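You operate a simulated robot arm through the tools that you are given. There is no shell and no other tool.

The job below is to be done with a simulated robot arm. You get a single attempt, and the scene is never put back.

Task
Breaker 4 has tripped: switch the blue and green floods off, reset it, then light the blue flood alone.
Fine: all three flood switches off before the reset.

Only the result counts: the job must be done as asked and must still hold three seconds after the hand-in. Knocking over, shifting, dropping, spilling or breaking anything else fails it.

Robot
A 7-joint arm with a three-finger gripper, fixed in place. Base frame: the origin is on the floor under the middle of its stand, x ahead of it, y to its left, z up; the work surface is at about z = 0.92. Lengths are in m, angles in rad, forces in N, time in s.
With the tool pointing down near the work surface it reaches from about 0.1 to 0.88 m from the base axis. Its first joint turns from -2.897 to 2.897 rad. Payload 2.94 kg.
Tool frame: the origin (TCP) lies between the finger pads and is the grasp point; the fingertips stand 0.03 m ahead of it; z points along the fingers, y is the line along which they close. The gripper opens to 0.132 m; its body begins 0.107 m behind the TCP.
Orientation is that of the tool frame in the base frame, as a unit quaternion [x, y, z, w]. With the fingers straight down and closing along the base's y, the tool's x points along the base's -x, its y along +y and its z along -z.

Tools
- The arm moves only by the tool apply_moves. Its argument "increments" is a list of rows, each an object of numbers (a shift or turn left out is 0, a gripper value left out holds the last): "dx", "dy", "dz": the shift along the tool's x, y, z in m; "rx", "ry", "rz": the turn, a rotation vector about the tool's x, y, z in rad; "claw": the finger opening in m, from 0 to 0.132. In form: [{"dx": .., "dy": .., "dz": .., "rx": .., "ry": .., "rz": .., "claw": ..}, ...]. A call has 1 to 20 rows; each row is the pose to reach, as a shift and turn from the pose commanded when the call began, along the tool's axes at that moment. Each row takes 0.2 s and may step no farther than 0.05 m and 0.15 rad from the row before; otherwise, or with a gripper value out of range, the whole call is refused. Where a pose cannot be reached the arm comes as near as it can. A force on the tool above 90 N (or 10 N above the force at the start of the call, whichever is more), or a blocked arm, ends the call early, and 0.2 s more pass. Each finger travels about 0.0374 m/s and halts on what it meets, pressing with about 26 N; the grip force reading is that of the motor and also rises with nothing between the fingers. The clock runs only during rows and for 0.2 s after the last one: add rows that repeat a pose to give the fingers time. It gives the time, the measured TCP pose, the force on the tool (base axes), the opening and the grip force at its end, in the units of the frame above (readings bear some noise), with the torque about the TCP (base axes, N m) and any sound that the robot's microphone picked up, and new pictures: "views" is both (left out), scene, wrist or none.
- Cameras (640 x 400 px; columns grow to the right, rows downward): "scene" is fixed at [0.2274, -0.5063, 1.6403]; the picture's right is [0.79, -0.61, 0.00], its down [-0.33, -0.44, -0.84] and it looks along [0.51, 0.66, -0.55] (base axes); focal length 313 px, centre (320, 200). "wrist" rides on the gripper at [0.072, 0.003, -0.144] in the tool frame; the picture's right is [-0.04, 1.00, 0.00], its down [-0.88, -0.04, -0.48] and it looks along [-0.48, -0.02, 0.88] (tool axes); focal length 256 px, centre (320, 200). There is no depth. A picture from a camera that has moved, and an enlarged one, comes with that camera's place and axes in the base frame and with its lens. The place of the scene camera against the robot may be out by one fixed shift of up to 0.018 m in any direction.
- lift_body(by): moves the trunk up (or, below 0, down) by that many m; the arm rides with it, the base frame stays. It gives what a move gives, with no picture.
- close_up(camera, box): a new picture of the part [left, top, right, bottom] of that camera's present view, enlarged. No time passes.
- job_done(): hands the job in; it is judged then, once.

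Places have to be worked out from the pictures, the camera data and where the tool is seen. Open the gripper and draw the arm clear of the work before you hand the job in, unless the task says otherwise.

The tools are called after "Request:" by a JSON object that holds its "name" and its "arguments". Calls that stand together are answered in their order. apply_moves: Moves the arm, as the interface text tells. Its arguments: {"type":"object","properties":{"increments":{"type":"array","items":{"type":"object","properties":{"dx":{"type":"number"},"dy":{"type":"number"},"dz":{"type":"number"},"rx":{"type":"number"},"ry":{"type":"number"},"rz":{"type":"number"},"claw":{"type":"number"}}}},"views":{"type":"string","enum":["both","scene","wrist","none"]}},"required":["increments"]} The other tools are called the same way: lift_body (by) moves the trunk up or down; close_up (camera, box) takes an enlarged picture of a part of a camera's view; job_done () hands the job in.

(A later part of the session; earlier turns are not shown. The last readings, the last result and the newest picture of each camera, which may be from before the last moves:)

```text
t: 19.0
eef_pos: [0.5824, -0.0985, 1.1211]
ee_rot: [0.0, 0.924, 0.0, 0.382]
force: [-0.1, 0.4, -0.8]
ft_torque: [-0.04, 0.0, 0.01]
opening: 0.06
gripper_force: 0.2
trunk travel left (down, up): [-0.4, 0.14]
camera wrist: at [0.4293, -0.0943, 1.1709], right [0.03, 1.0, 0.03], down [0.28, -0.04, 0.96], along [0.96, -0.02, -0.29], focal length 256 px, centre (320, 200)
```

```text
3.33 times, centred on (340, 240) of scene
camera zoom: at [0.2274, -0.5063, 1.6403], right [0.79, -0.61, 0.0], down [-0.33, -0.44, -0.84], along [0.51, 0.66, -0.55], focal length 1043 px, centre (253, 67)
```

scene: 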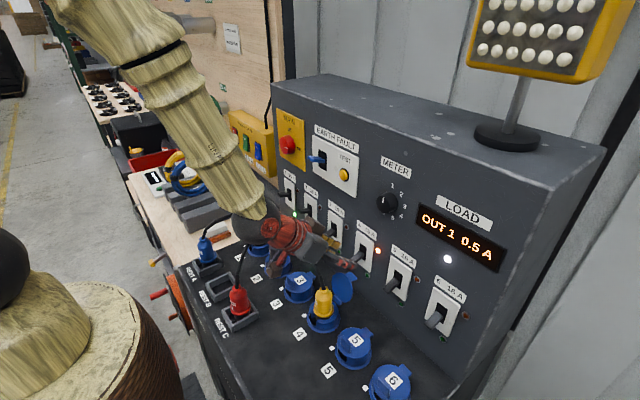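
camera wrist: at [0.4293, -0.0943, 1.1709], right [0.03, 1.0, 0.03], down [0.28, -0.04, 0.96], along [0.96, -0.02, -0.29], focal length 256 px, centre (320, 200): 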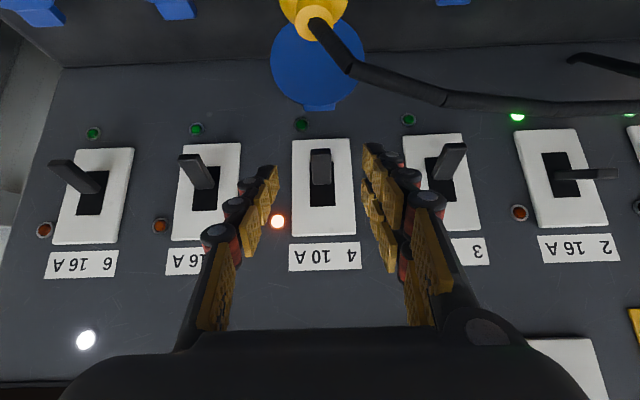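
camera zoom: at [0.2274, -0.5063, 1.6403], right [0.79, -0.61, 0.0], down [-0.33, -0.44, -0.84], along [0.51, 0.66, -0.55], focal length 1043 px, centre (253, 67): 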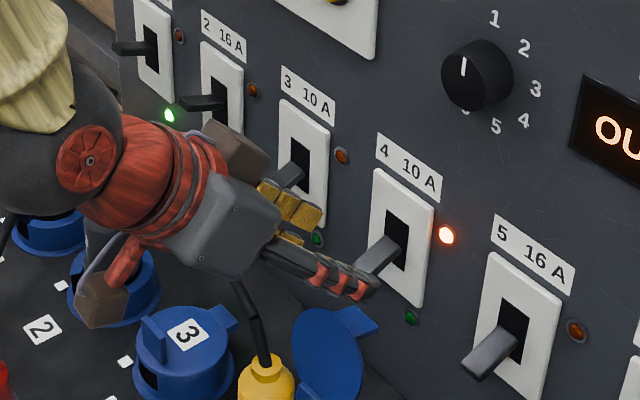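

The lever is centred between the pads and the lid tab is about 1.2 cm below the lowest finger corner at the planned grasp. I advance 6 cm along the tool axis to straddle the lever, still open.

Request:
{"name": "apply_moves", "arguments": {"increments": [{"dz": 0.012}, {"dz": 0.024}, {"dz": 0.036}, {"dz": 0.048}, {"dz": 0.055}, {"dz": 0.06}, {"dz": 0.06}]}}

Request:
{"name": "close_up", "arguments": {"camera": "wrist", "box": [200, 20, 440, 220]}}

Request:
{"name": "close_up", "arguments": {"camera": "scene", "box": [280, 200, 400, 300]}}

```text
t: 20.6
eef_pos: [0.6239, -0.0963, 1.0781]
ee_rot: [0.0, 0.924, 0.0, 0.383]
force: [-0.3, 0.6, 0.3]
ft_torque: [0.0, -0.01, 0.02]
opening: 0.0599
gripper_force: 0.0
trunk travel left (down, up): [-0.4, 0.14]
camera wrist: at [0.4721, -0.0936, 1.129], right [0.03, 1.0, 0.03], down [0.29, -0.04, 0.96], along [0.96, -0.02, -0.29], focal length 256 px, centre (320, 200)
```

scene: 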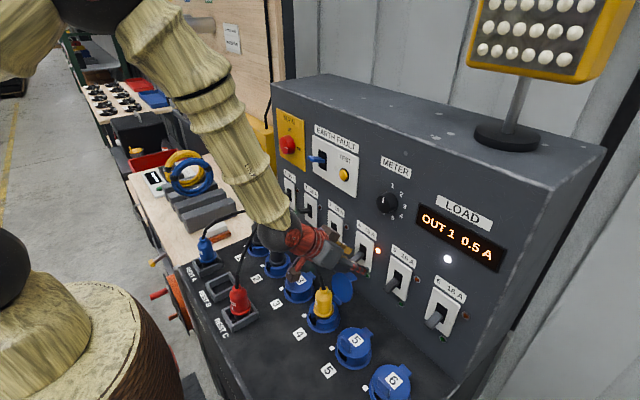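
wrist: 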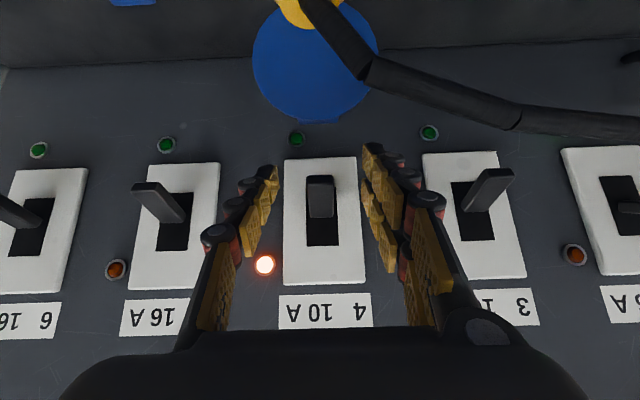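

```text
2.00 times, centred on (320, 120) of wrist
camera zoom: at [0.4721, -0.0936, 1.129], right [0.03, 1.0, 0.03], down [0.29, -0.04, 0.96], along [0.96, -0.02, -0.29], focal length 512 px, centre (320, 360)
```

zoom: 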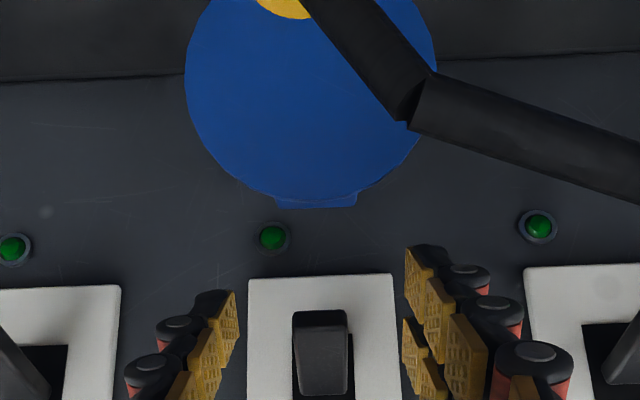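

```text
4.00 times, centred on (340, 250) of scene
camera zoom: at [0.2274, -0.5063, 1.6403], right [0.79, -0.61, 0.0], down [-0.33, -0.44, -0.84], along [0.51, 0.66, -0.55], focal length 1252 px, centre (240, 0)
```

zoom: 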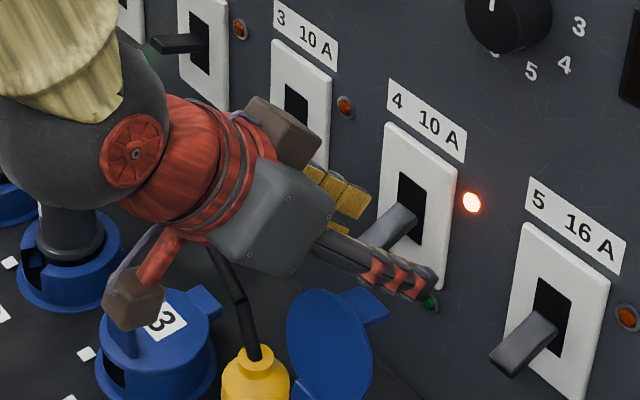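

The lever tip lies between the pads as predicted. I nudge 4 mm forward-up for better overlap and then close on the lever.

Request:
{"name": "apply_moves", "arguments": {"increments": [{"dx": -0.004}, {"dx": -0.004, "claw": 0.04}, {"dx": -0.004, "claw": 0.04}, {"dx": -0.004, "claw": 0.01}, {"dx": -0.004, "claw": 0.01}, {"dx": -0.004, "claw": 0.01}, {"dx": -0.004, "claw": 0.01}]}}

Request:
{"name": "close_up", "arguments": {"camera": "wrist", "box": [230, 70, 410, 220]}}

Request:
{"name": "close_up", "arguments": {"camera": "scene", "box": [300, 200, 400, 290]}}

```text
t: 22.2
eef_pos: [0.6269, -0.0965, 1.0817]
ee_rot: [-0.001, 0.924, -0.001, 0.383]
force: [1.7, 3.2, -0.4]
ft_torque: [-0.13, 0.06, 0.49]
opening: 0.0169
gripper_force: 38.7
trunk travel left (down, up): [-0.4, 0.14]
camera wrist: at [0.4749, -0.0935, 1.1317], right [0.03, 1.0, 0.03], down [0.29, -0.04, 0.96], along [0.96, -0.02, -0.29], focal length 256 px, centre (320, 200)
```

scene: 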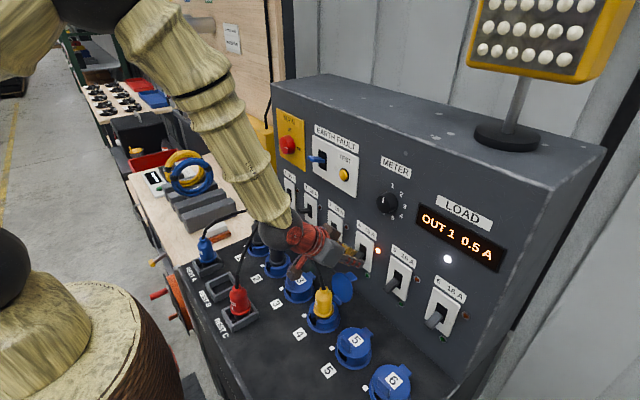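
wrist: 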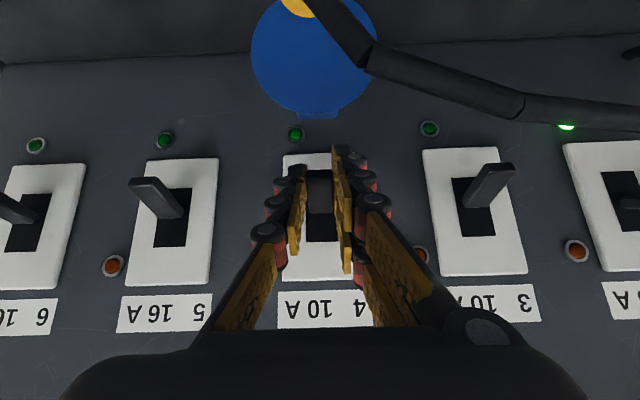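

```text
2.67 times, centred on (320, 145) of wrist
camera zoom: at [0.4749, -0.0935, 1.1317], right [0.03, 1.0, 0.03], down [0.29, -0.04, 0.96], along [0.96, -0.02, -0.29], focal length 683 px, centre (320, 347)
```

zoom: 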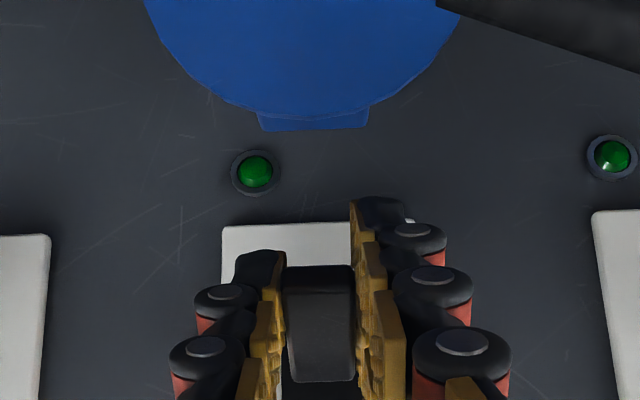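

```text
4.44 times, centred on (350, 245) of scene
camera zoom: at [0.2274, -0.5063, 1.6403], right [0.79, -0.61, 0.0], down [-0.33, -0.44, -0.84], along [0.51, 0.66, -0.55], focal length 1391 px, centre (187, 0)
```

zoom: 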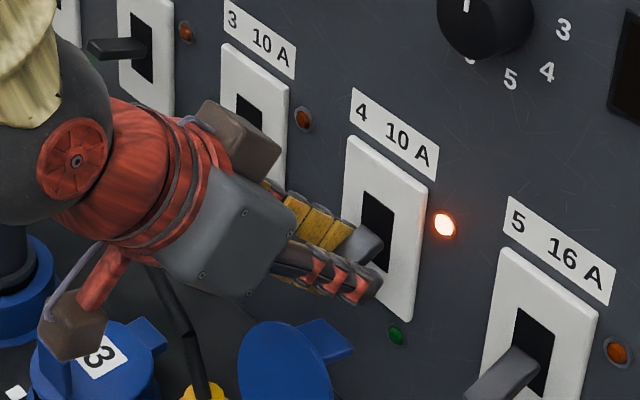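

The fingers hold the lever (opening 0.017). I first press it down about 6 mm to seat it in the reset (off) position, watching the force and sound.

Request:
{"name": "apply_moves", "arguments": {"increments": [{"dx": 0.0014, "dz": 0.0014, "claw": 0.01}, {"dx": 0.0028, "dz": 0.0028}, {"dx": 0.0042, "dz": 0.0042}]}}

Request:
{"name": "close_up", "arguments": {"camera": "scene", "box": [300, 200, 400, 290]}}

```text
t: 23.0
eef_pos: [0.6261, -0.0959, 1.0816]
ee_rot: [-0.002, 0.922, 0.0, 0.387]
force: [-8.7, 6.0, 35.5]
ft_torque: [-0.08, -0.77, 0.61]
opening: 0.0167
gripper_force: 42.5
trunk travel left (down, up): [-0.4, 0.14]
camera wrist: at [0.4744, -0.0934, 1.1296], right [0.03, 1.0, 0.03], down [0.28, -0.04, 0.96], along [0.96, -0.02, -0.28], focal length 256 px, centre (320, 200)
```

scene: 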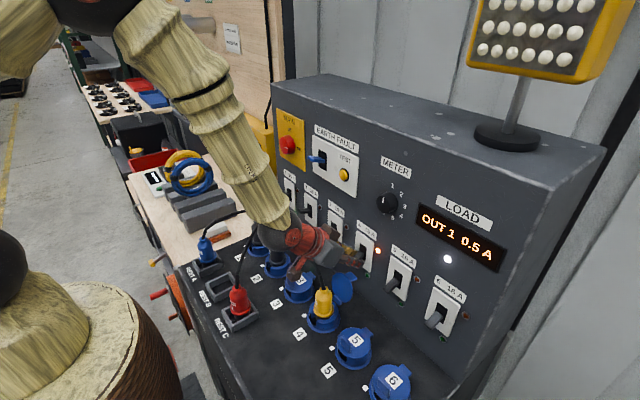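
wrist: 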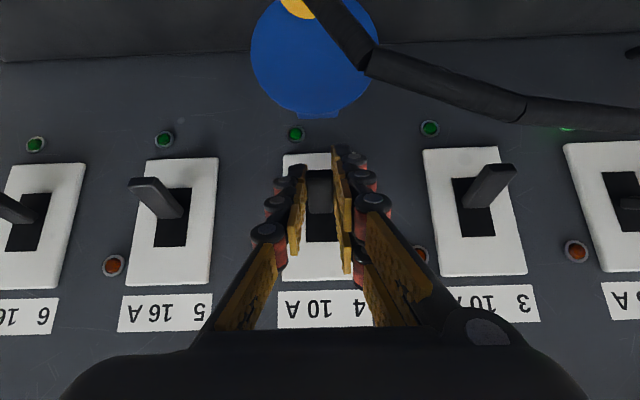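

```text
4.44 times, centred on (350, 245) of scene
camera zoom: at [0.2274, -0.5063, 1.6403], right [0.79, -0.61, 0.0], down [-0.33, -0.44, -0.84], along [0.51, 0.66, -0.55], focal length 1391 px, centre (187, 0)
```

zoom: 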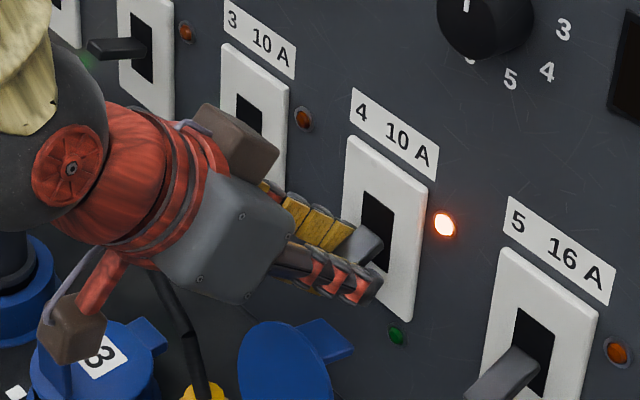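

The lever is against its lower stop (35 N), so it is fully off and ready to reset. Now I lift it, keeping the grip, in 3 mm steps.

Request:
{"name": "apply_moves", "arguments": {"increments": [{"dx": -0.0021, "dz": -0.0021, "claw": 0.01}, {"dx": -0.0042, "dz": -0.0042}, {"dx": -0.0064, "dz": -0.0064}, {"dx": -0.0085, "dz": -0.0085}, {"dx": -0.0106, "dz": -0.0106}, {"dx": -0.0127, "dz": -0.0127}]}}

Request:
{"name": "close_up", "arguments": {"camera": "scene", "box": [300, 200, 400, 290]}}

Request:
{"name": "close_up", "arguments": {"camera": "wrist", "box": [230, 70, 410, 220]}}

```text
t: 24.4
eef_pos: [0.6241, -0.0967, 1.0879]
ee_rot: [0.0, 0.927, 0.0, 0.375]
force: [6.8, 2.6, -34.2]
ft_torque: [-0.17, 1.37, 0.36]
opening: 0.0174
gripper_force: 43.2
trunk travel left (down, up): [-0.4, 0.14]
camera wrist: at [0.4732, -0.0934, 1.1389], right [0.03, 1.0, 0.03], down [0.3, -0.04, 0.95], along [0.95, -0.02, -0.3], focal length 256 px, centre (320, 200)
```

scene: 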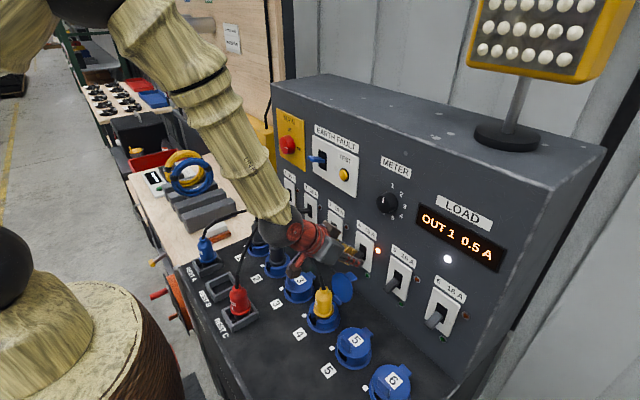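
wrist: 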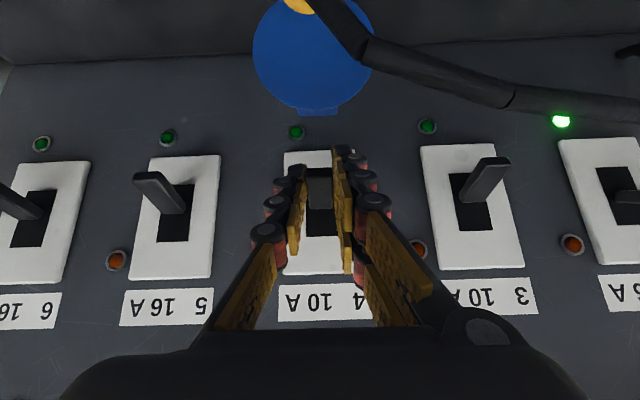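

```text
4.44 times, centred on (350, 245) of scene
camera zoom: at [0.2274, -0.5063, 1.6403], right [0.79, -0.61, 0.0], down [-0.33, -0.44, -0.84], along [0.51, 0.66, -0.55], focal length 1391 px, centre (187, 0)
```

zoom: 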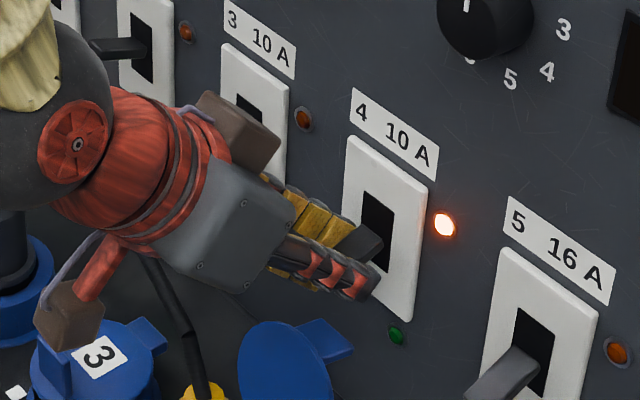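

```text
2.67 times, centred on (320, 145) of wrist
camera zoom: at [0.4732, -0.0934, 1.1389], right [0.03, 1.0, 0.03], down [0.3, -0.04, 0.95], along [0.95, -0.02, -0.3], focal length 683 px, centre (320, 347)
```

zoom: 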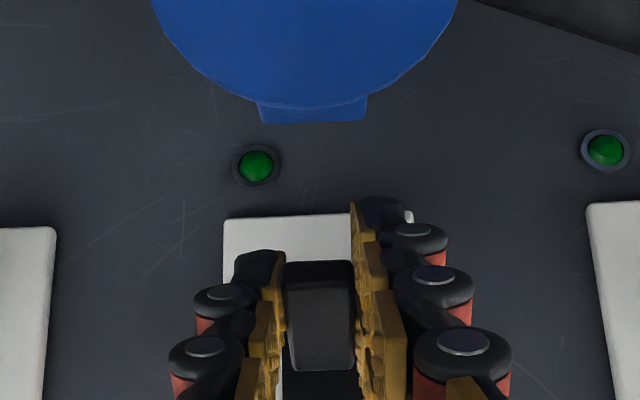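

The lever is rising with the tool (about 34 N of detent resistance). I go on lifting another 9 mm.

Request:
{"name": "apply_moves", "arguments": {"increments": [{"dx": -0.0014, "dz": -0.0014, "claw": 0.01}, {"dx": -0.0028, "dz": -0.0028}, {"dx": -0.0042, "dz": -0.0042}, {"dx": -0.0057, "dz": -0.0057}, {"dx": -0.0064, "dz": -0.0064}]}}

Request:
{"name": "close_up", "arguments": {"camera": "scene", "box": [300, 200, 400, 290]}}

Request:
{"name": "close_up", "arguments": {"camera": "wrist", "box": [230, 70, 410, 220]}}

```text
t: 25.6
eef_pos: [0.626, -0.0961, 1.1003]
ee_rot: [0.001, 0.925, 0.0, 0.379]
force: [-9.7, 5.9, -31.7]
ft_torque: [0.12, 1.43, 0.15]
opening: 0.0178
gripper_force: 43.5
trunk travel left (down, up): [-0.4, 0.14]
camera wrist: at [0.4739, -0.0936, 1.1509], right [0.03, 1.0, 0.03], down [0.29, -0.04, 0.96], along [0.96, -0.02, -0.29], focal length 256 px, centre (320, 200)
```

scene: 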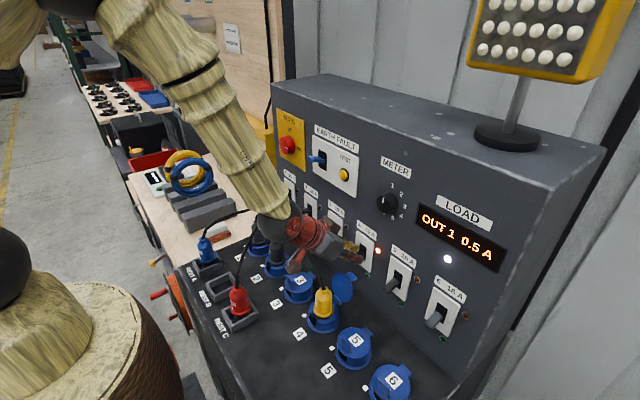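
wrist: 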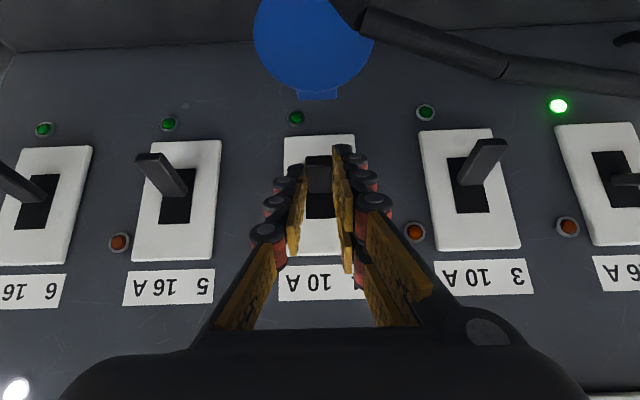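

```text
4.44 times, centred on (350, 245) of scene
camera zoom: at [0.2274, -0.5063, 1.6403], right [0.79, -0.61, 0.0], down [-0.33, -0.44, -0.84], along [0.51, 0.66, -0.55], focal length 1391 px, centre (187, 0)
```

zoom: 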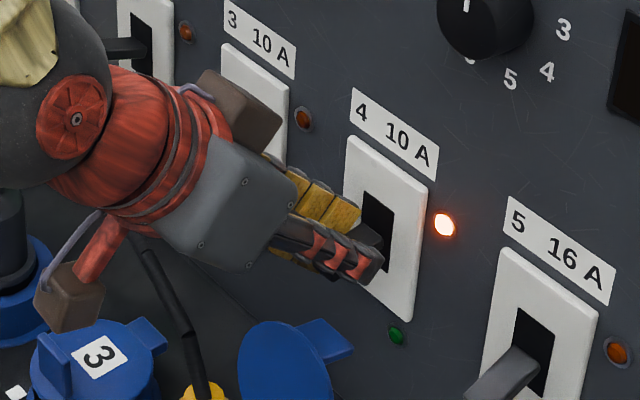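

```text
2.67 times, centred on (320, 145) of wrist
camera zoom: at [0.4739, -0.0936, 1.1509], right [0.03, 1.0, 0.03], down [0.29, -0.04, 0.96], along [0.96, -0.02, -0.29], focal length 683 px, centre (320, 347)
```

zoom: 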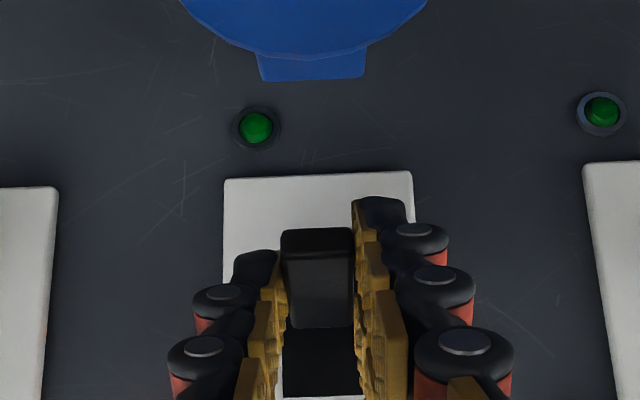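

Wrist views show the lever only came up about 10° while the pads slid about 1 cm along it. Friction alone cannot beat the detent, so I release, back off along the tool axis, and will use the single -y finger as a positive hook under the lever.

Request:
{"name": "apply_moves", "arguments": {"increments": [{"dx": 0.004, "dz": 0.004, "claw": 0.03}, {"dx": 0.004, "dz": 0.004, "claw": 0.06}, {"dx": 0.004, "dz": 0.004, "claw": 0.06}, {"dx": 0.004, "dz": 0.004, "claw": 0.06}, {"dx": 0.004, "dz": 0.004, "claw": 0.06}, {"dx": 0.004, "dz": -0.016, "claw": 0.06}, {"dx": 0.004, "dz": -0.036, "claw": 0.06}, {"dx": 0.004, "dz": -0.06, "claw": 0.06}]}}

Request:
{"name": "close_up", "arguments": {"camera": "wrist", "box": [200, 20, 440, 220]}}

Request:
{"name": "close_up", "arguments": {"camera": "scene", "box": [300, 200, 420, 290]}}

```text
t: 27.4
eef_pos: [0.5811, -0.0978, 1.1431]
ee_rot: [0.0, 0.924, 0.0, 0.382]
force: [-1.0, -0.5, 0.3]
ft_torque: [0.03, -0.01, -0.01]
opening: 0.0597
gripper_force: 0.1
trunk travel left (down, up): [-0.4, 0.14]
camera wrist: at [0.4289, -0.0941, 1.1929], right [0.03, 1.0, 0.03], down [0.28, -0.04, 0.96], along [0.96, -0.02, -0.29], focal length 256 px, centre (320, 200)
```

scene: 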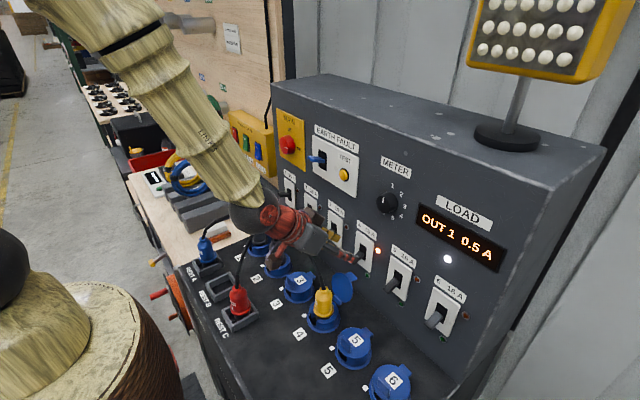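
wrist: 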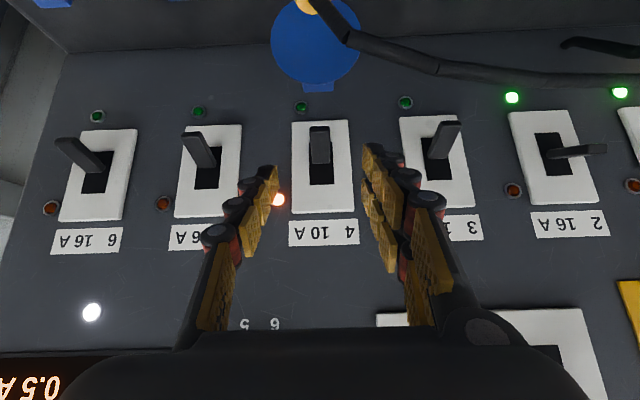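

```text
2.00 times, centred on (320, 120) of wrist
camera zoom: at [0.4289, -0.0941, 1.1929], right [0.03, 1.0, 0.03], down [0.28, -0.04, 0.96], along [0.96, -0.02, -0.29], focal length 512 px, centre (320, 360)
```

zoom: 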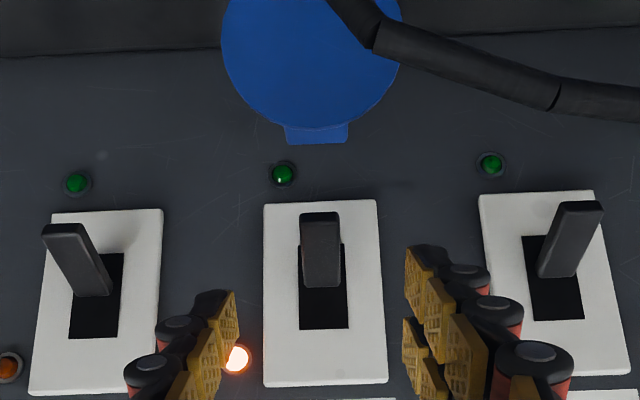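

```text
4.44 times, centred on (360, 245) of scene
camera zoom: at [0.2274, -0.5063, 1.6403], right [0.79, -0.61, 0.0], down [-0.33, -0.44, -0.84], along [0.51, 0.66, -0.55], focal length 1391 px, centre (142, 0)
```

zoom: 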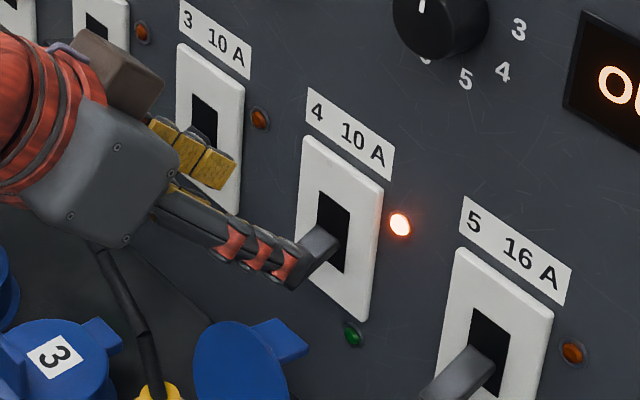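

Released cleanly, and the lever is back at off. I set the opening to 0.04 and move to the pre-hook pose, shifted in +y so the single finger lines up with the lever, below the lever-tip line.

Request:
{"name": "apply_moves", "arguments": {"increments": [{"dx": 0.0113, "dy": 0.009, "dz": 0.0038, "claw": 0.04}, {"dx": 0.0226, "dy": 0.018, "dz": 0.0075, "claw": 0.04}, {"dx": 0.0339, "dy": 0.027, "dz": 0.0113, "claw": 0.04}, {"dx": 0.0339, "dy": 0.027, "dz": 0.0113, "claw": 0.04}]}}

Request:
{"name": "close_up", "arguments": {"camera": "wrist", "box": [200, 20, 440, 220]}}

Request:
{"name": "close_up", "arguments": {"camera": "scene", "box": [290, 210, 410, 300]}}

```text
t: 28.4
eef_pos: [0.5666, -0.0691, 1.1105]
ee_rot: [0.001, 0.924, -0.001, 0.383]
force: [-0.4, -0.4, 0.3]
ft_torque: [0.01, 0.03, 0.01]
opening: 0.04
gripper_force: 0.0
trunk travel left (down, up): [-0.4, 0.14]
camera wrist: at [0.4138, -0.0667, 1.1603], right [0.03, 1.0, 0.03], down [0.29, -0.04, 0.96], along [0.96, -0.02, -0.29], focal length 256 px, centre (320, 200)
```

scene: 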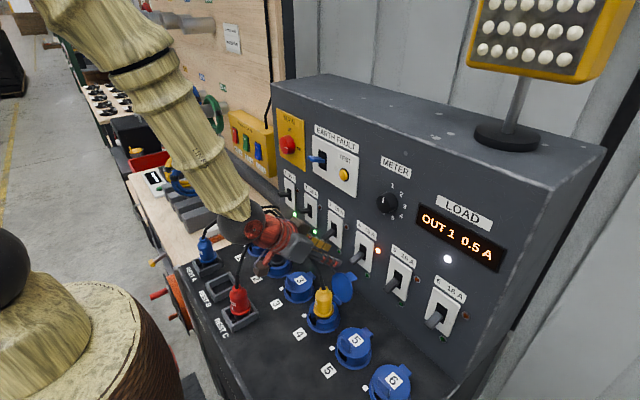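
wrist: 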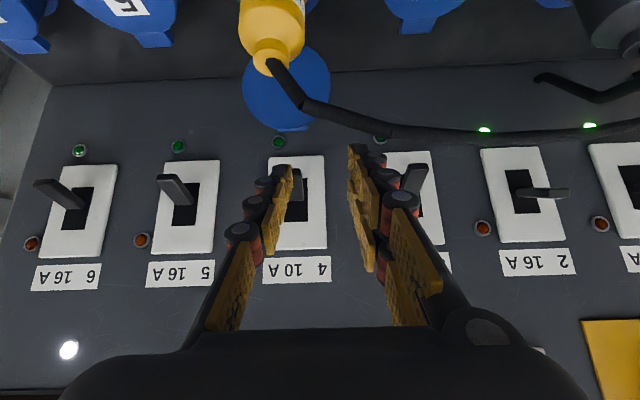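

```text
2.00 times, centred on (320, 120) of wrist
camera zoom: at [0.4138, -0.0667, 1.1603], right [0.03, 1.0, 0.03], down [0.29, -0.04, 0.96], along [0.96, -0.02, -0.29], focal length 512 px, centre (320, 360)
```

zoom: 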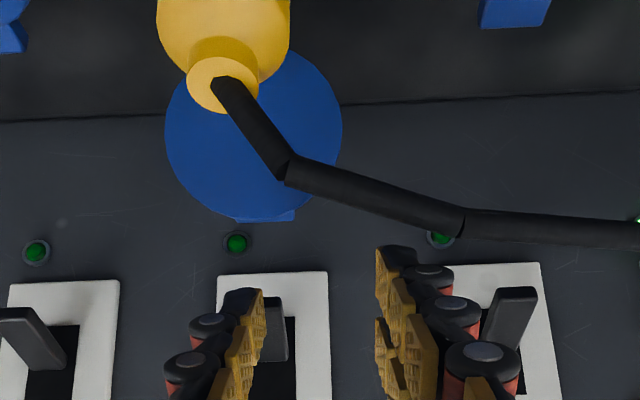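

```text
4.44 times, centred on (350, 255) of scene
camera zoom: at [0.2274, -0.5063, 1.6403], right [0.79, -0.61, 0.0], down [-0.33, -0.44, -0.84], along [0.51, 0.66, -0.55], focal length 1391 px, centre (187, -44)
```

zoom: 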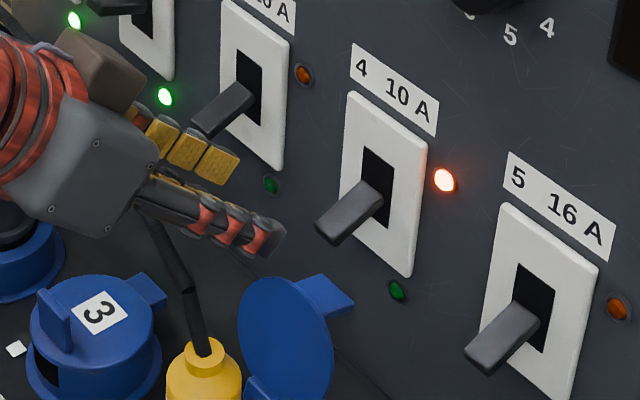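

The single finger is lined up in y with the lever, and the path along the tool axis passes just in front of and under its tip, with the cable about 3 cm away. I insert 6 cm.

Request:
{"name": "apply_moves", "arguments": {"increments": [{"dz": 0.012, "claw": 0.04}, {"dz": 0.024}, {"dz": 0.036}, {"dz": 0.048}, {"dz": 0.055}, {"dz": 0.06}]}}

Request:
{"name": "close_up", "arguments": {"camera": "wrist", "box": [200, 20, 440, 220]}}

Request:
{"name": "close_up", "arguments": {"camera": "scene", "box": [300, 220, 400, 300]}}

```text
t: 29.8
eef_pos: [0.6088, -0.0705, 1.0674]
ee_rot: [0.001, 0.924, 0.0, 0.383]
force: [-0.6, 0.1, 0.8]
ft_torque: [-0.03, -0.04, -0.01]
opening: 0.0397
gripper_force: 0.1
trunk travel left (down, up): [-0.4, 0.14]
camera wrist: at [0.456, -0.0671, 1.1179], right [0.03, 1.0, 0.03], down [0.29, -0.04, 0.96], along [0.96, -0.02, -0.29], focal length 256 px, centre (320, 200)
```

scene: 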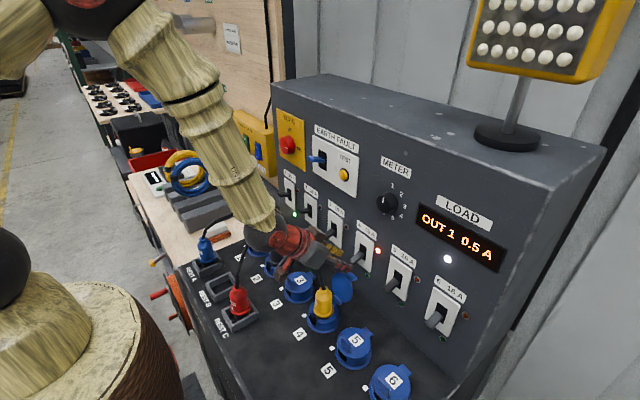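
wrist: 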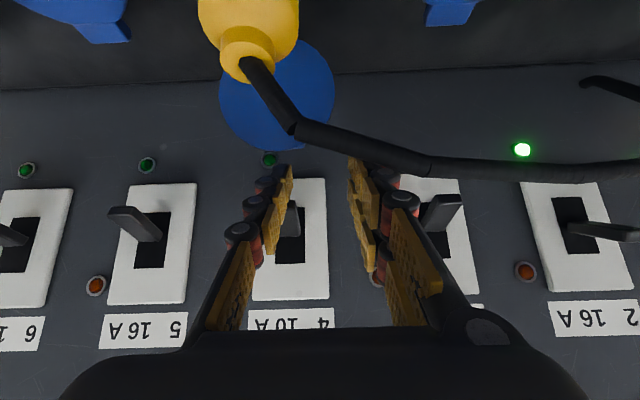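

```text
2.00 times, centred on (320, 120) of wrist
camera zoom: at [0.456, -0.0671, 1.1179], right [0.03, 1.0, 0.03], down [0.29, -0.04, 0.96], along [0.96, -0.02, -0.29], focal length 512 px, centre (320, 360)
```

zoom: 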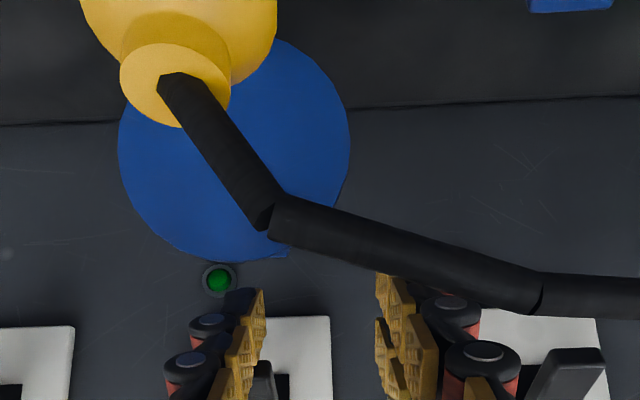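

```text
5.00 times, centred on (350, 260) of scene
camera zoom: at [0.2274, -0.5063, 1.6403], right [0.79, -0.61, 0.0], down [-0.33, -0.44, -0.84], along [0.51, 0.66, -0.55], focal length 1565 px, centre (170, -100)
```

zoom: 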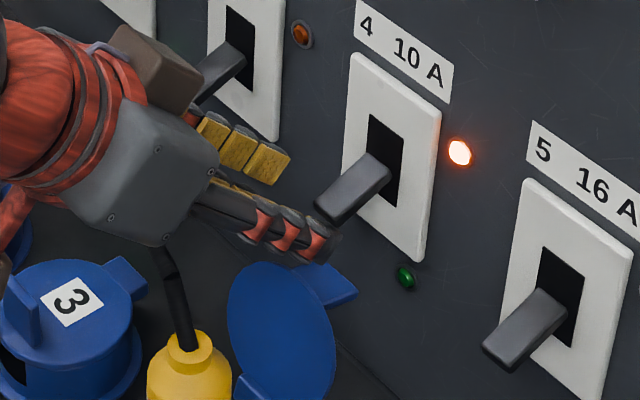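

The fingertip is just short of reaching under the lever tip, and the lid tab (about z 1.02) still leaves clearance. I insert 10 mm more along the tool axis, then begin lifting gently.

Request:
{"name": "apply_moves", "arguments": {"increments": [{"dz": 0.005, "claw": 0.04}, {"dz": 0.01}, {"dx": -0.0021, "dz": 0.0079}, {"dx": -0.0042, "dz": 0.0058}, {"dx": -0.0057, "dz": 0.0043}]}}

Request:
{"name": "close_up", "arguments": {"camera": "scene", "box": [300, 220, 400, 300]}}

Request:
{"name": "close_up", "arguments": {"camera": "wrist", "box": [230, 100, 380, 220]}}

```text
t: 31.0
eef_pos: [0.6132, -0.0703, 1.0691]
ee_rot: [0.0, 0.924, 0.0, 0.381]
force: [-5.9, -0.1, -2.8]
ft_torque: [0.06, -0.02, -0.19]
opening: 0.0399
gripper_force: 0.0
trunk travel left (down, up): [-0.4, 0.14]
camera wrist: at [0.4617, -0.0669, 1.1186], right [0.03, 1.0, 0.03], down [0.29, -0.04, 0.96], along [0.96, -0.02, -0.29], focal length 256 px, centre (320, 200)
```

scene: 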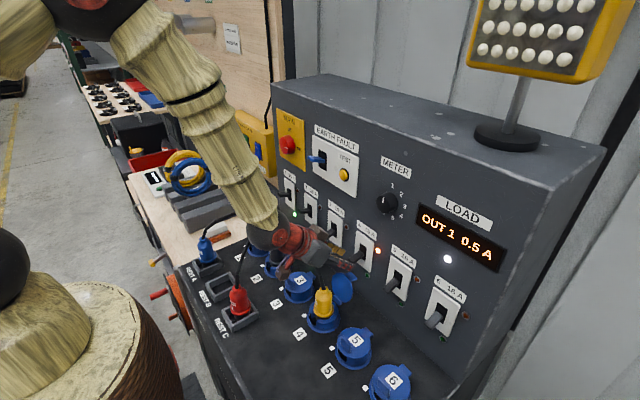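
wrist: 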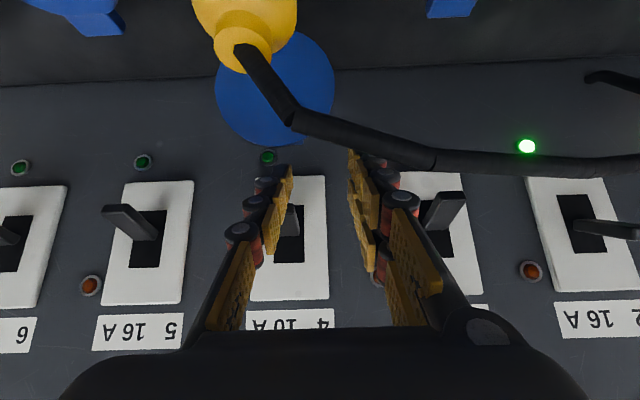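

```text
5.00 times, centred on (350, 260) of scene
camera zoom: at [0.2274, -0.5063, 1.6403], right [0.79, -0.61, 0.0], down [-0.33, -0.44, -0.84], along [0.51, 0.66, -0.55], focal length 1565 px, centre (170, -100)
```

zoom: 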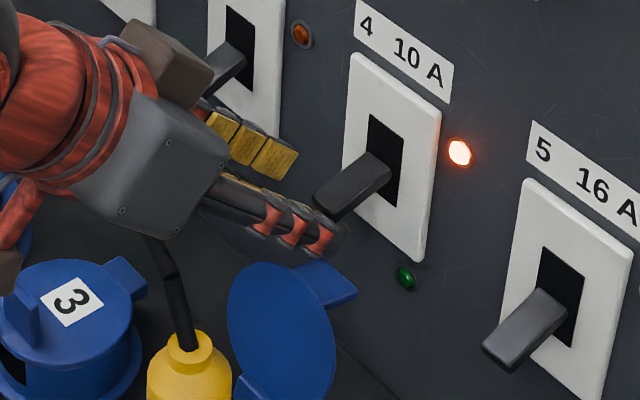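

```text
3.33 times, centred on (305, 160) of wrist
camera zoom: at [0.4617, -0.0669, 1.1186], right [0.03, 1.0, 0.03], down [0.29, -0.04, 0.96], along [0.96, -0.02, -0.29], focal length 853 px, centre (370, 333)
```

zoom: 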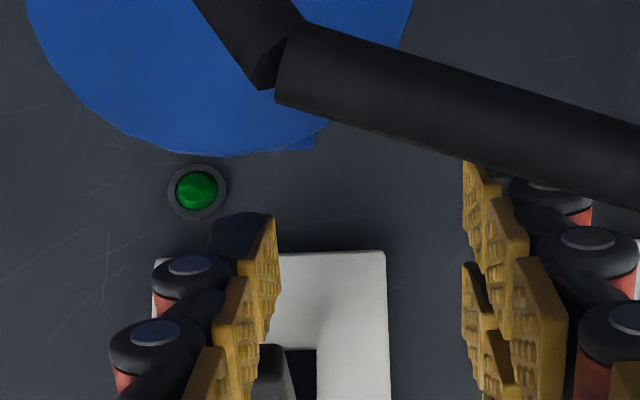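

Contact is made under the lever tip (about 6 N). I lift along the lever's arc, up 12 mm and slightly back, keeping the finger as a positive hook.

Request:
{"name": "apply_moves", "arguments": {"increments": [{"dx": -0.0018, "dz": -0.0025, "claw": 0.04}, {"dx": -0.0035, "dz": -0.005}, {"dx": -0.0053, "dz": -0.0074}, {"dx": -0.0071, "dz": -0.0099}]}}

Request:
{"name": "close_up", "arguments": {"camera": "scene", "box": [300, 210, 400, 290]}}

Request:
{"name": "close_up", "arguments": {"camera": "wrist", "box": [230, 100, 380, 220]}}

```text
t: 32.0
eef_pos: [0.6139, -0.0703, 1.0824]
ee_rot: [0.0, 0.924, 0.0, 0.383]
force: [0.2, -0.6, -0.1]
ft_torque: [0.0, 0.05, 0.01]
opening: 0.0397
gripper_force: 0.0
trunk travel left (down, up): [-0.4, 0.14]
camera wrist: at [0.4609, -0.067, 1.131], right [0.03, 1.0, 0.03], down [0.28, -0.04, 0.96], along [0.96, -0.02, -0.29], focal length 256 px, centre (320, 200)
```

scene: 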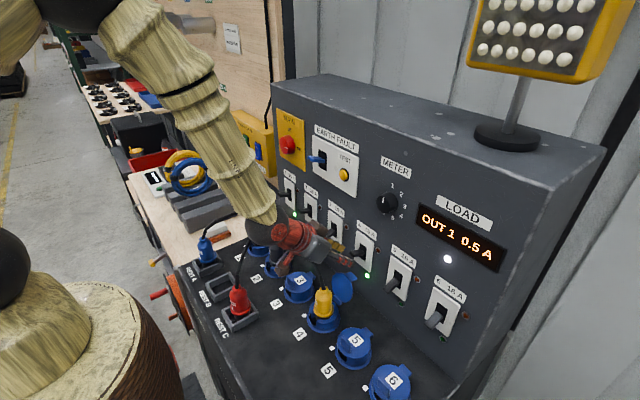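
wrist: 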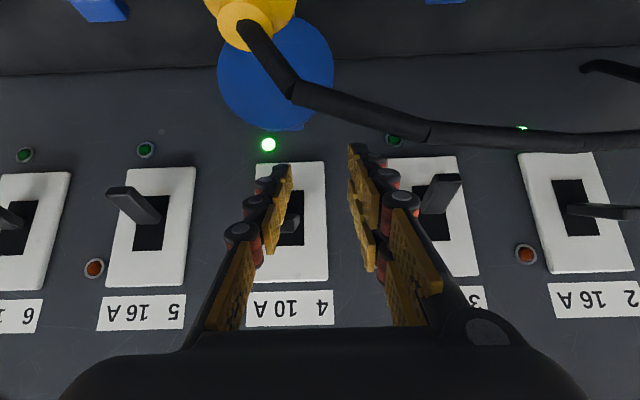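

```text
5.00 times, centred on (350, 250) of scene
camera zoom: at [0.2274, -0.5063, 1.6403], right [0.79, -0.61, 0.0], down [-0.33, -0.44, -0.84], along [0.51, 0.66, -0.55], focal length 1565 px, centre (170, -50)
```

zoom: 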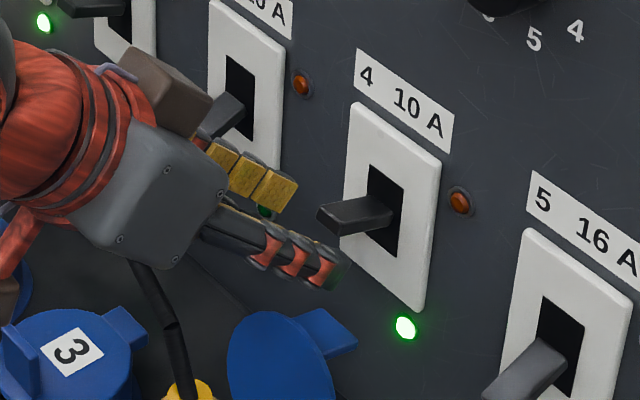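

```text
3.33 times, centred on (305, 160) of wrist
camera zoom: at [0.4609, -0.067, 1.131], right [0.03, 1.0, 0.03], down [0.28, -0.04, 0.96], along [0.96, -0.02, -0.29], focal length 853 px, centre (370, 333)
```

zoom: 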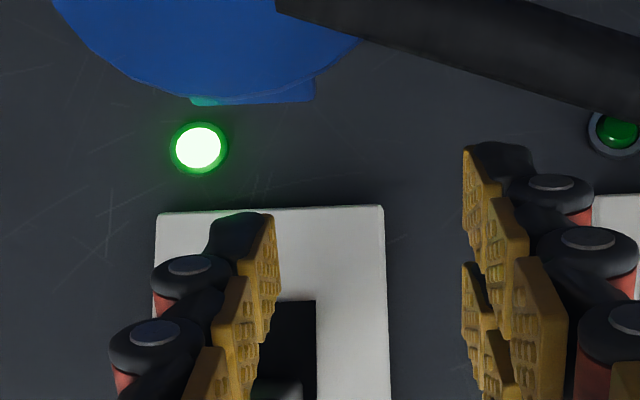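

Breaker 4's green lamp is lit, the red one is out and the lever is up. I withdraw straight along the finger axis, eased slightly away from the lever, to avoid touching it or the cable.

Request:
{"name": "apply_moves", "arguments": {"increments": [{"dx": 0.003, "dz": -0.01, "claw": 0.04}, {"dx": 0.004, "dz": -0.025}, {"dx": 0.004, "dz": -0.05}, {"dx": 0.004, "dz": -0.08}, {"dx": 0.004, "dz": -0.12}, {"dx": 0.004, "dz": -0.16}, {"dx": 0.004, "dz": -0.19}]}}

Request:
{"name": "close_up", "arguments": {"camera": "scene", "box": [270, 170, 430, 300]}}

```text
t: 33.6
eef_pos: [0.4761, -0.0704, 1.2123]
ee_rot: [0.0, 0.924, -0.001, 0.383]
force: [-0.6, 0.1, -0.5]
ft_torque: [-0.02, -0.01, 0.02]
opening: 0.0399
gripper_force: 0.1
trunk travel left (down, up): [-0.4, 0.14]
camera wrist: at [0.3224, -0.0674, 1.2621], right [0.03, 1.0, 0.03], down [0.28, -0.04, 0.96], along [0.96, -0.02, -0.29], focal length 256 px, centre (320, 200)
```

scene: 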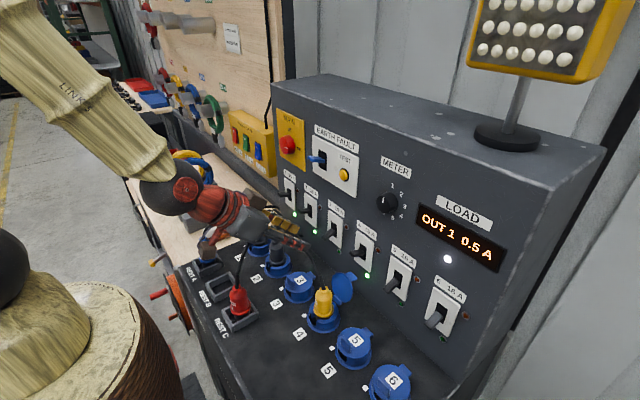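
wrist: 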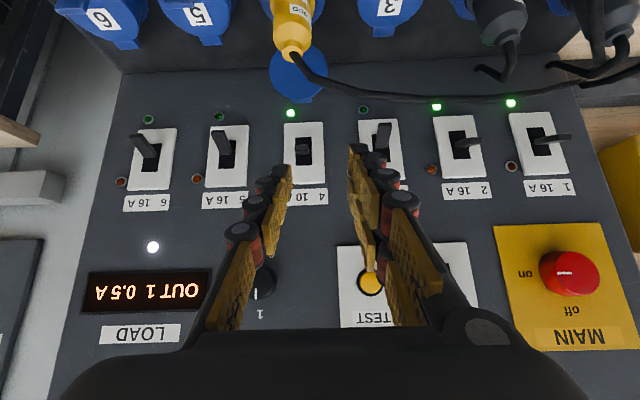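

```text
3.08 times, centred on (350, 235) of scene
camera zoom: at [0.2274, -0.5063, 1.6403], right [0.79, -0.61, 0.0], down [-0.33, -0.44, -0.84], along [0.51, 0.66, -0.55], focal length 963 px, centre (228, 92)
```

zoom: 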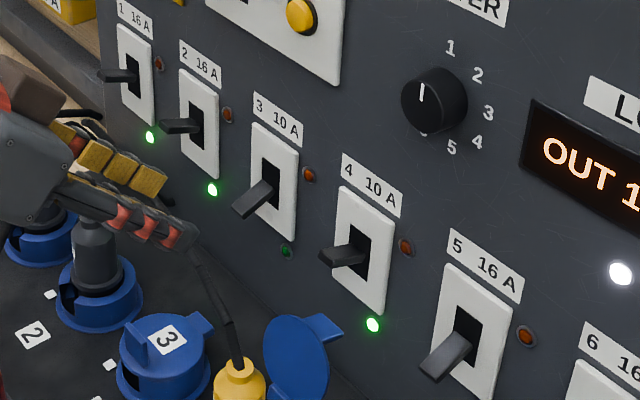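

The breaker holds on. I close the fingers and return across to the splitter at the same safe height as before.

Request:
{"name": "apply_moves", "arguments": {"increments": [{"dx": -0.017, "dz": -0.017, "claw": 0.0}, {"dx": -0.034, "dz": -0.034, "dy": 0.01}, {"dx": -0.034, "dz": -0.034, "dy": 0.049}, {"dx": -0.034, "dz": -0.034, "dy": 0.088}, {"dx": -0.034, "dz": -0.034, "dy": 0.127}, {"dx": -0.034, "dz": -0.034, "dy": 0.166}, {"dx": -0.034, "dz": -0.034, "dy": 0.205}, {"dx": -0.034, "dz": -0.034, "dy": 0.244}, {"dx": -0.034, "dz": -0.034, "dy": 0.283}, {"dx": -0.034, "dz": -0.034, "dy": 0.322}, {"dx": -0.034, "dz": -0.034, "dy": 0.361}, {"dx": -0.034, "dz": -0.034, "dy": 0.4}, {"dx": -0.034, "dz": -0.034, "dy": 0.439}, {"dx": -0.034, "dz": -0.034, "dy": 0.478}, {"dx": -0.034, "dz": -0.034, "dy": 0.508}, {"dx": -0.034, "dz": -0.034, "dy": 0.508}]}}

Request:
{"name": "close_up", "arguments": {"camera": "scene", "box": [210, 100, 290, 180]}}

```text
t: 37.0
eef_pos: [0.4742, 0.438, 1.2601]
ee_rot: [0.0, 0.924, 0.0, 0.383]
force: [-0.4, -0.9, -0.2]
ft_torque: [0.03, 0.02, 0.0]
opening: 0.0
gripper_force: 25.6
trunk travel left (down, up): [-0.4, 0.14]
camera wrist: at [0.3224, 0.4414, 1.3104], right [0.03, 1.0, 0.03], down [0.29, -0.04, 0.96], along [0.96, -0.02, -0.29], focal length 256 px, centre (320, 200)
```

scene: 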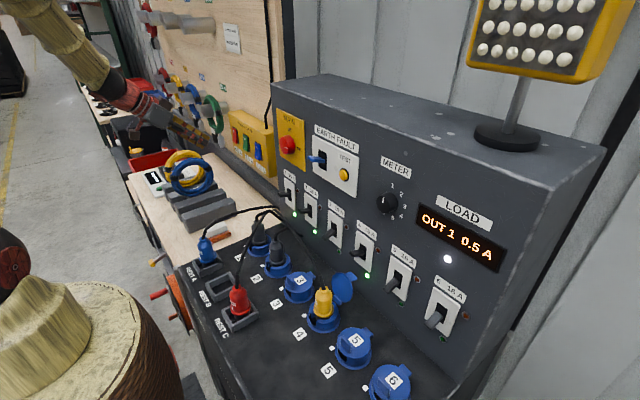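
wrist: 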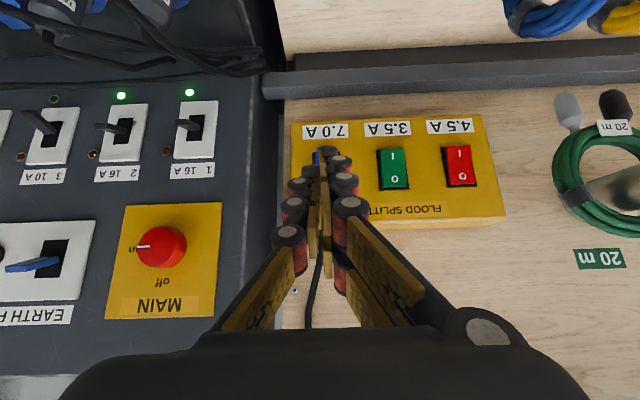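

```text
5.00 times, centred on (250, 140) of scene
camera zoom: at [0.2274, -0.5063, 1.6403], right [0.79, -0.61, 0.0], down [-0.33, -0.44, -0.84], along [0.51, 0.66, -0.55], focal length 1565 px, centre (670, 500)
```

zoom: 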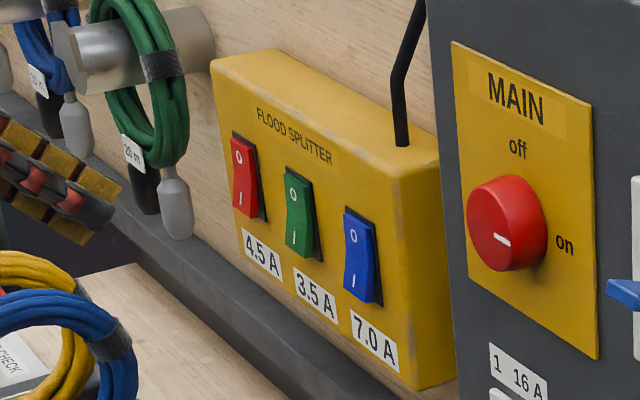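

All three rockers are still at O. I approach blue's lower (I) end to a pre-press point at z ≈ 1.147.

Request:
{"name": "apply_moves", "arguments": {"increments": [{"dx": -0.0004, "dz": 0.0324}, {"dx": -0.0008, "dz": 0.0647}, {"dx": -0.0011, "dz": 0.0971}, {"dx": -0.0015, "dz": 0.1294}, {"dx": -0.0019, "dz": 0.1618}, {"dx": -0.0019, "dz": 0.1618}]}}

Request:
{"name": "close_up", "arguments": {"camera": "scene", "box": [210, 100, 290, 180]}}

```text
t: 38.4
eef_pos: [0.5916, 0.4364, 1.1474]
ee_rot: [0.001, 0.924, 0.0, 0.382]
force: [-0.5, 0.2, 0.2]
ft_torque: [0.03, -0.01, 0.01]
opening: 0.0
gripper_force: 25.8
trunk travel left (down, up): [-0.4, 0.14]
camera wrist: at [0.4393, 0.4406, 1.1974], right [0.03, 1.0, 0.03], down [0.29, -0.04, 0.96], along [0.96, -0.02, -0.29], focal length 256 px, centre (320, 200)
```

scene: 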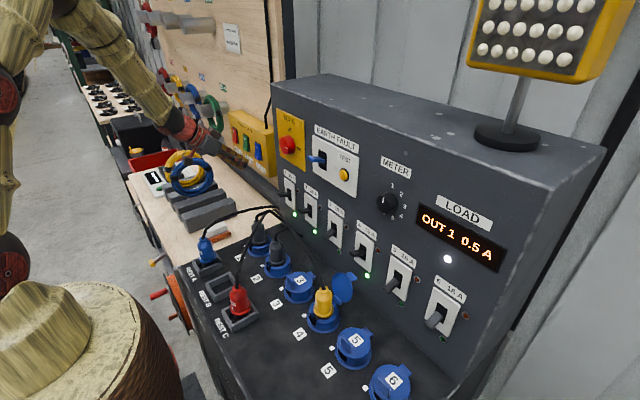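
wrist: 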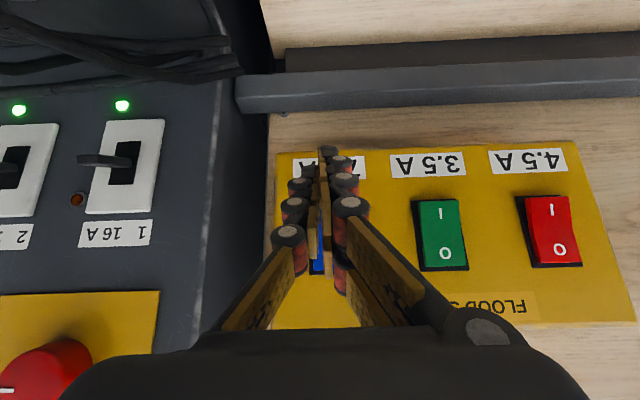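

```text
5.00 times, centred on (250, 140) of scene
camera zoom: at [0.2274, -0.5063, 1.6403], right [0.79, -0.61, 0.0], down [-0.33, -0.44, -0.84], along [0.51, 0.66, -0.55], focal length 1565 px, centre (670, 500)
```

zoom: 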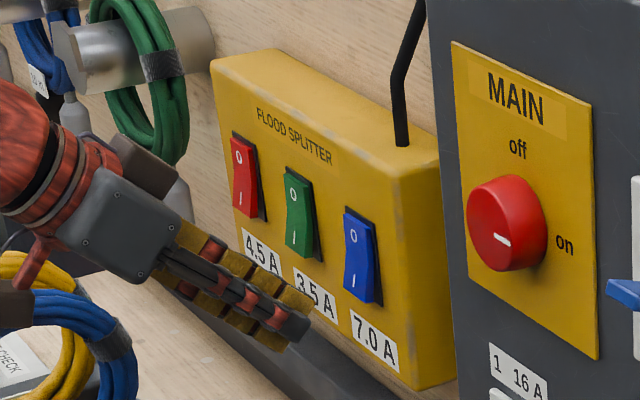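

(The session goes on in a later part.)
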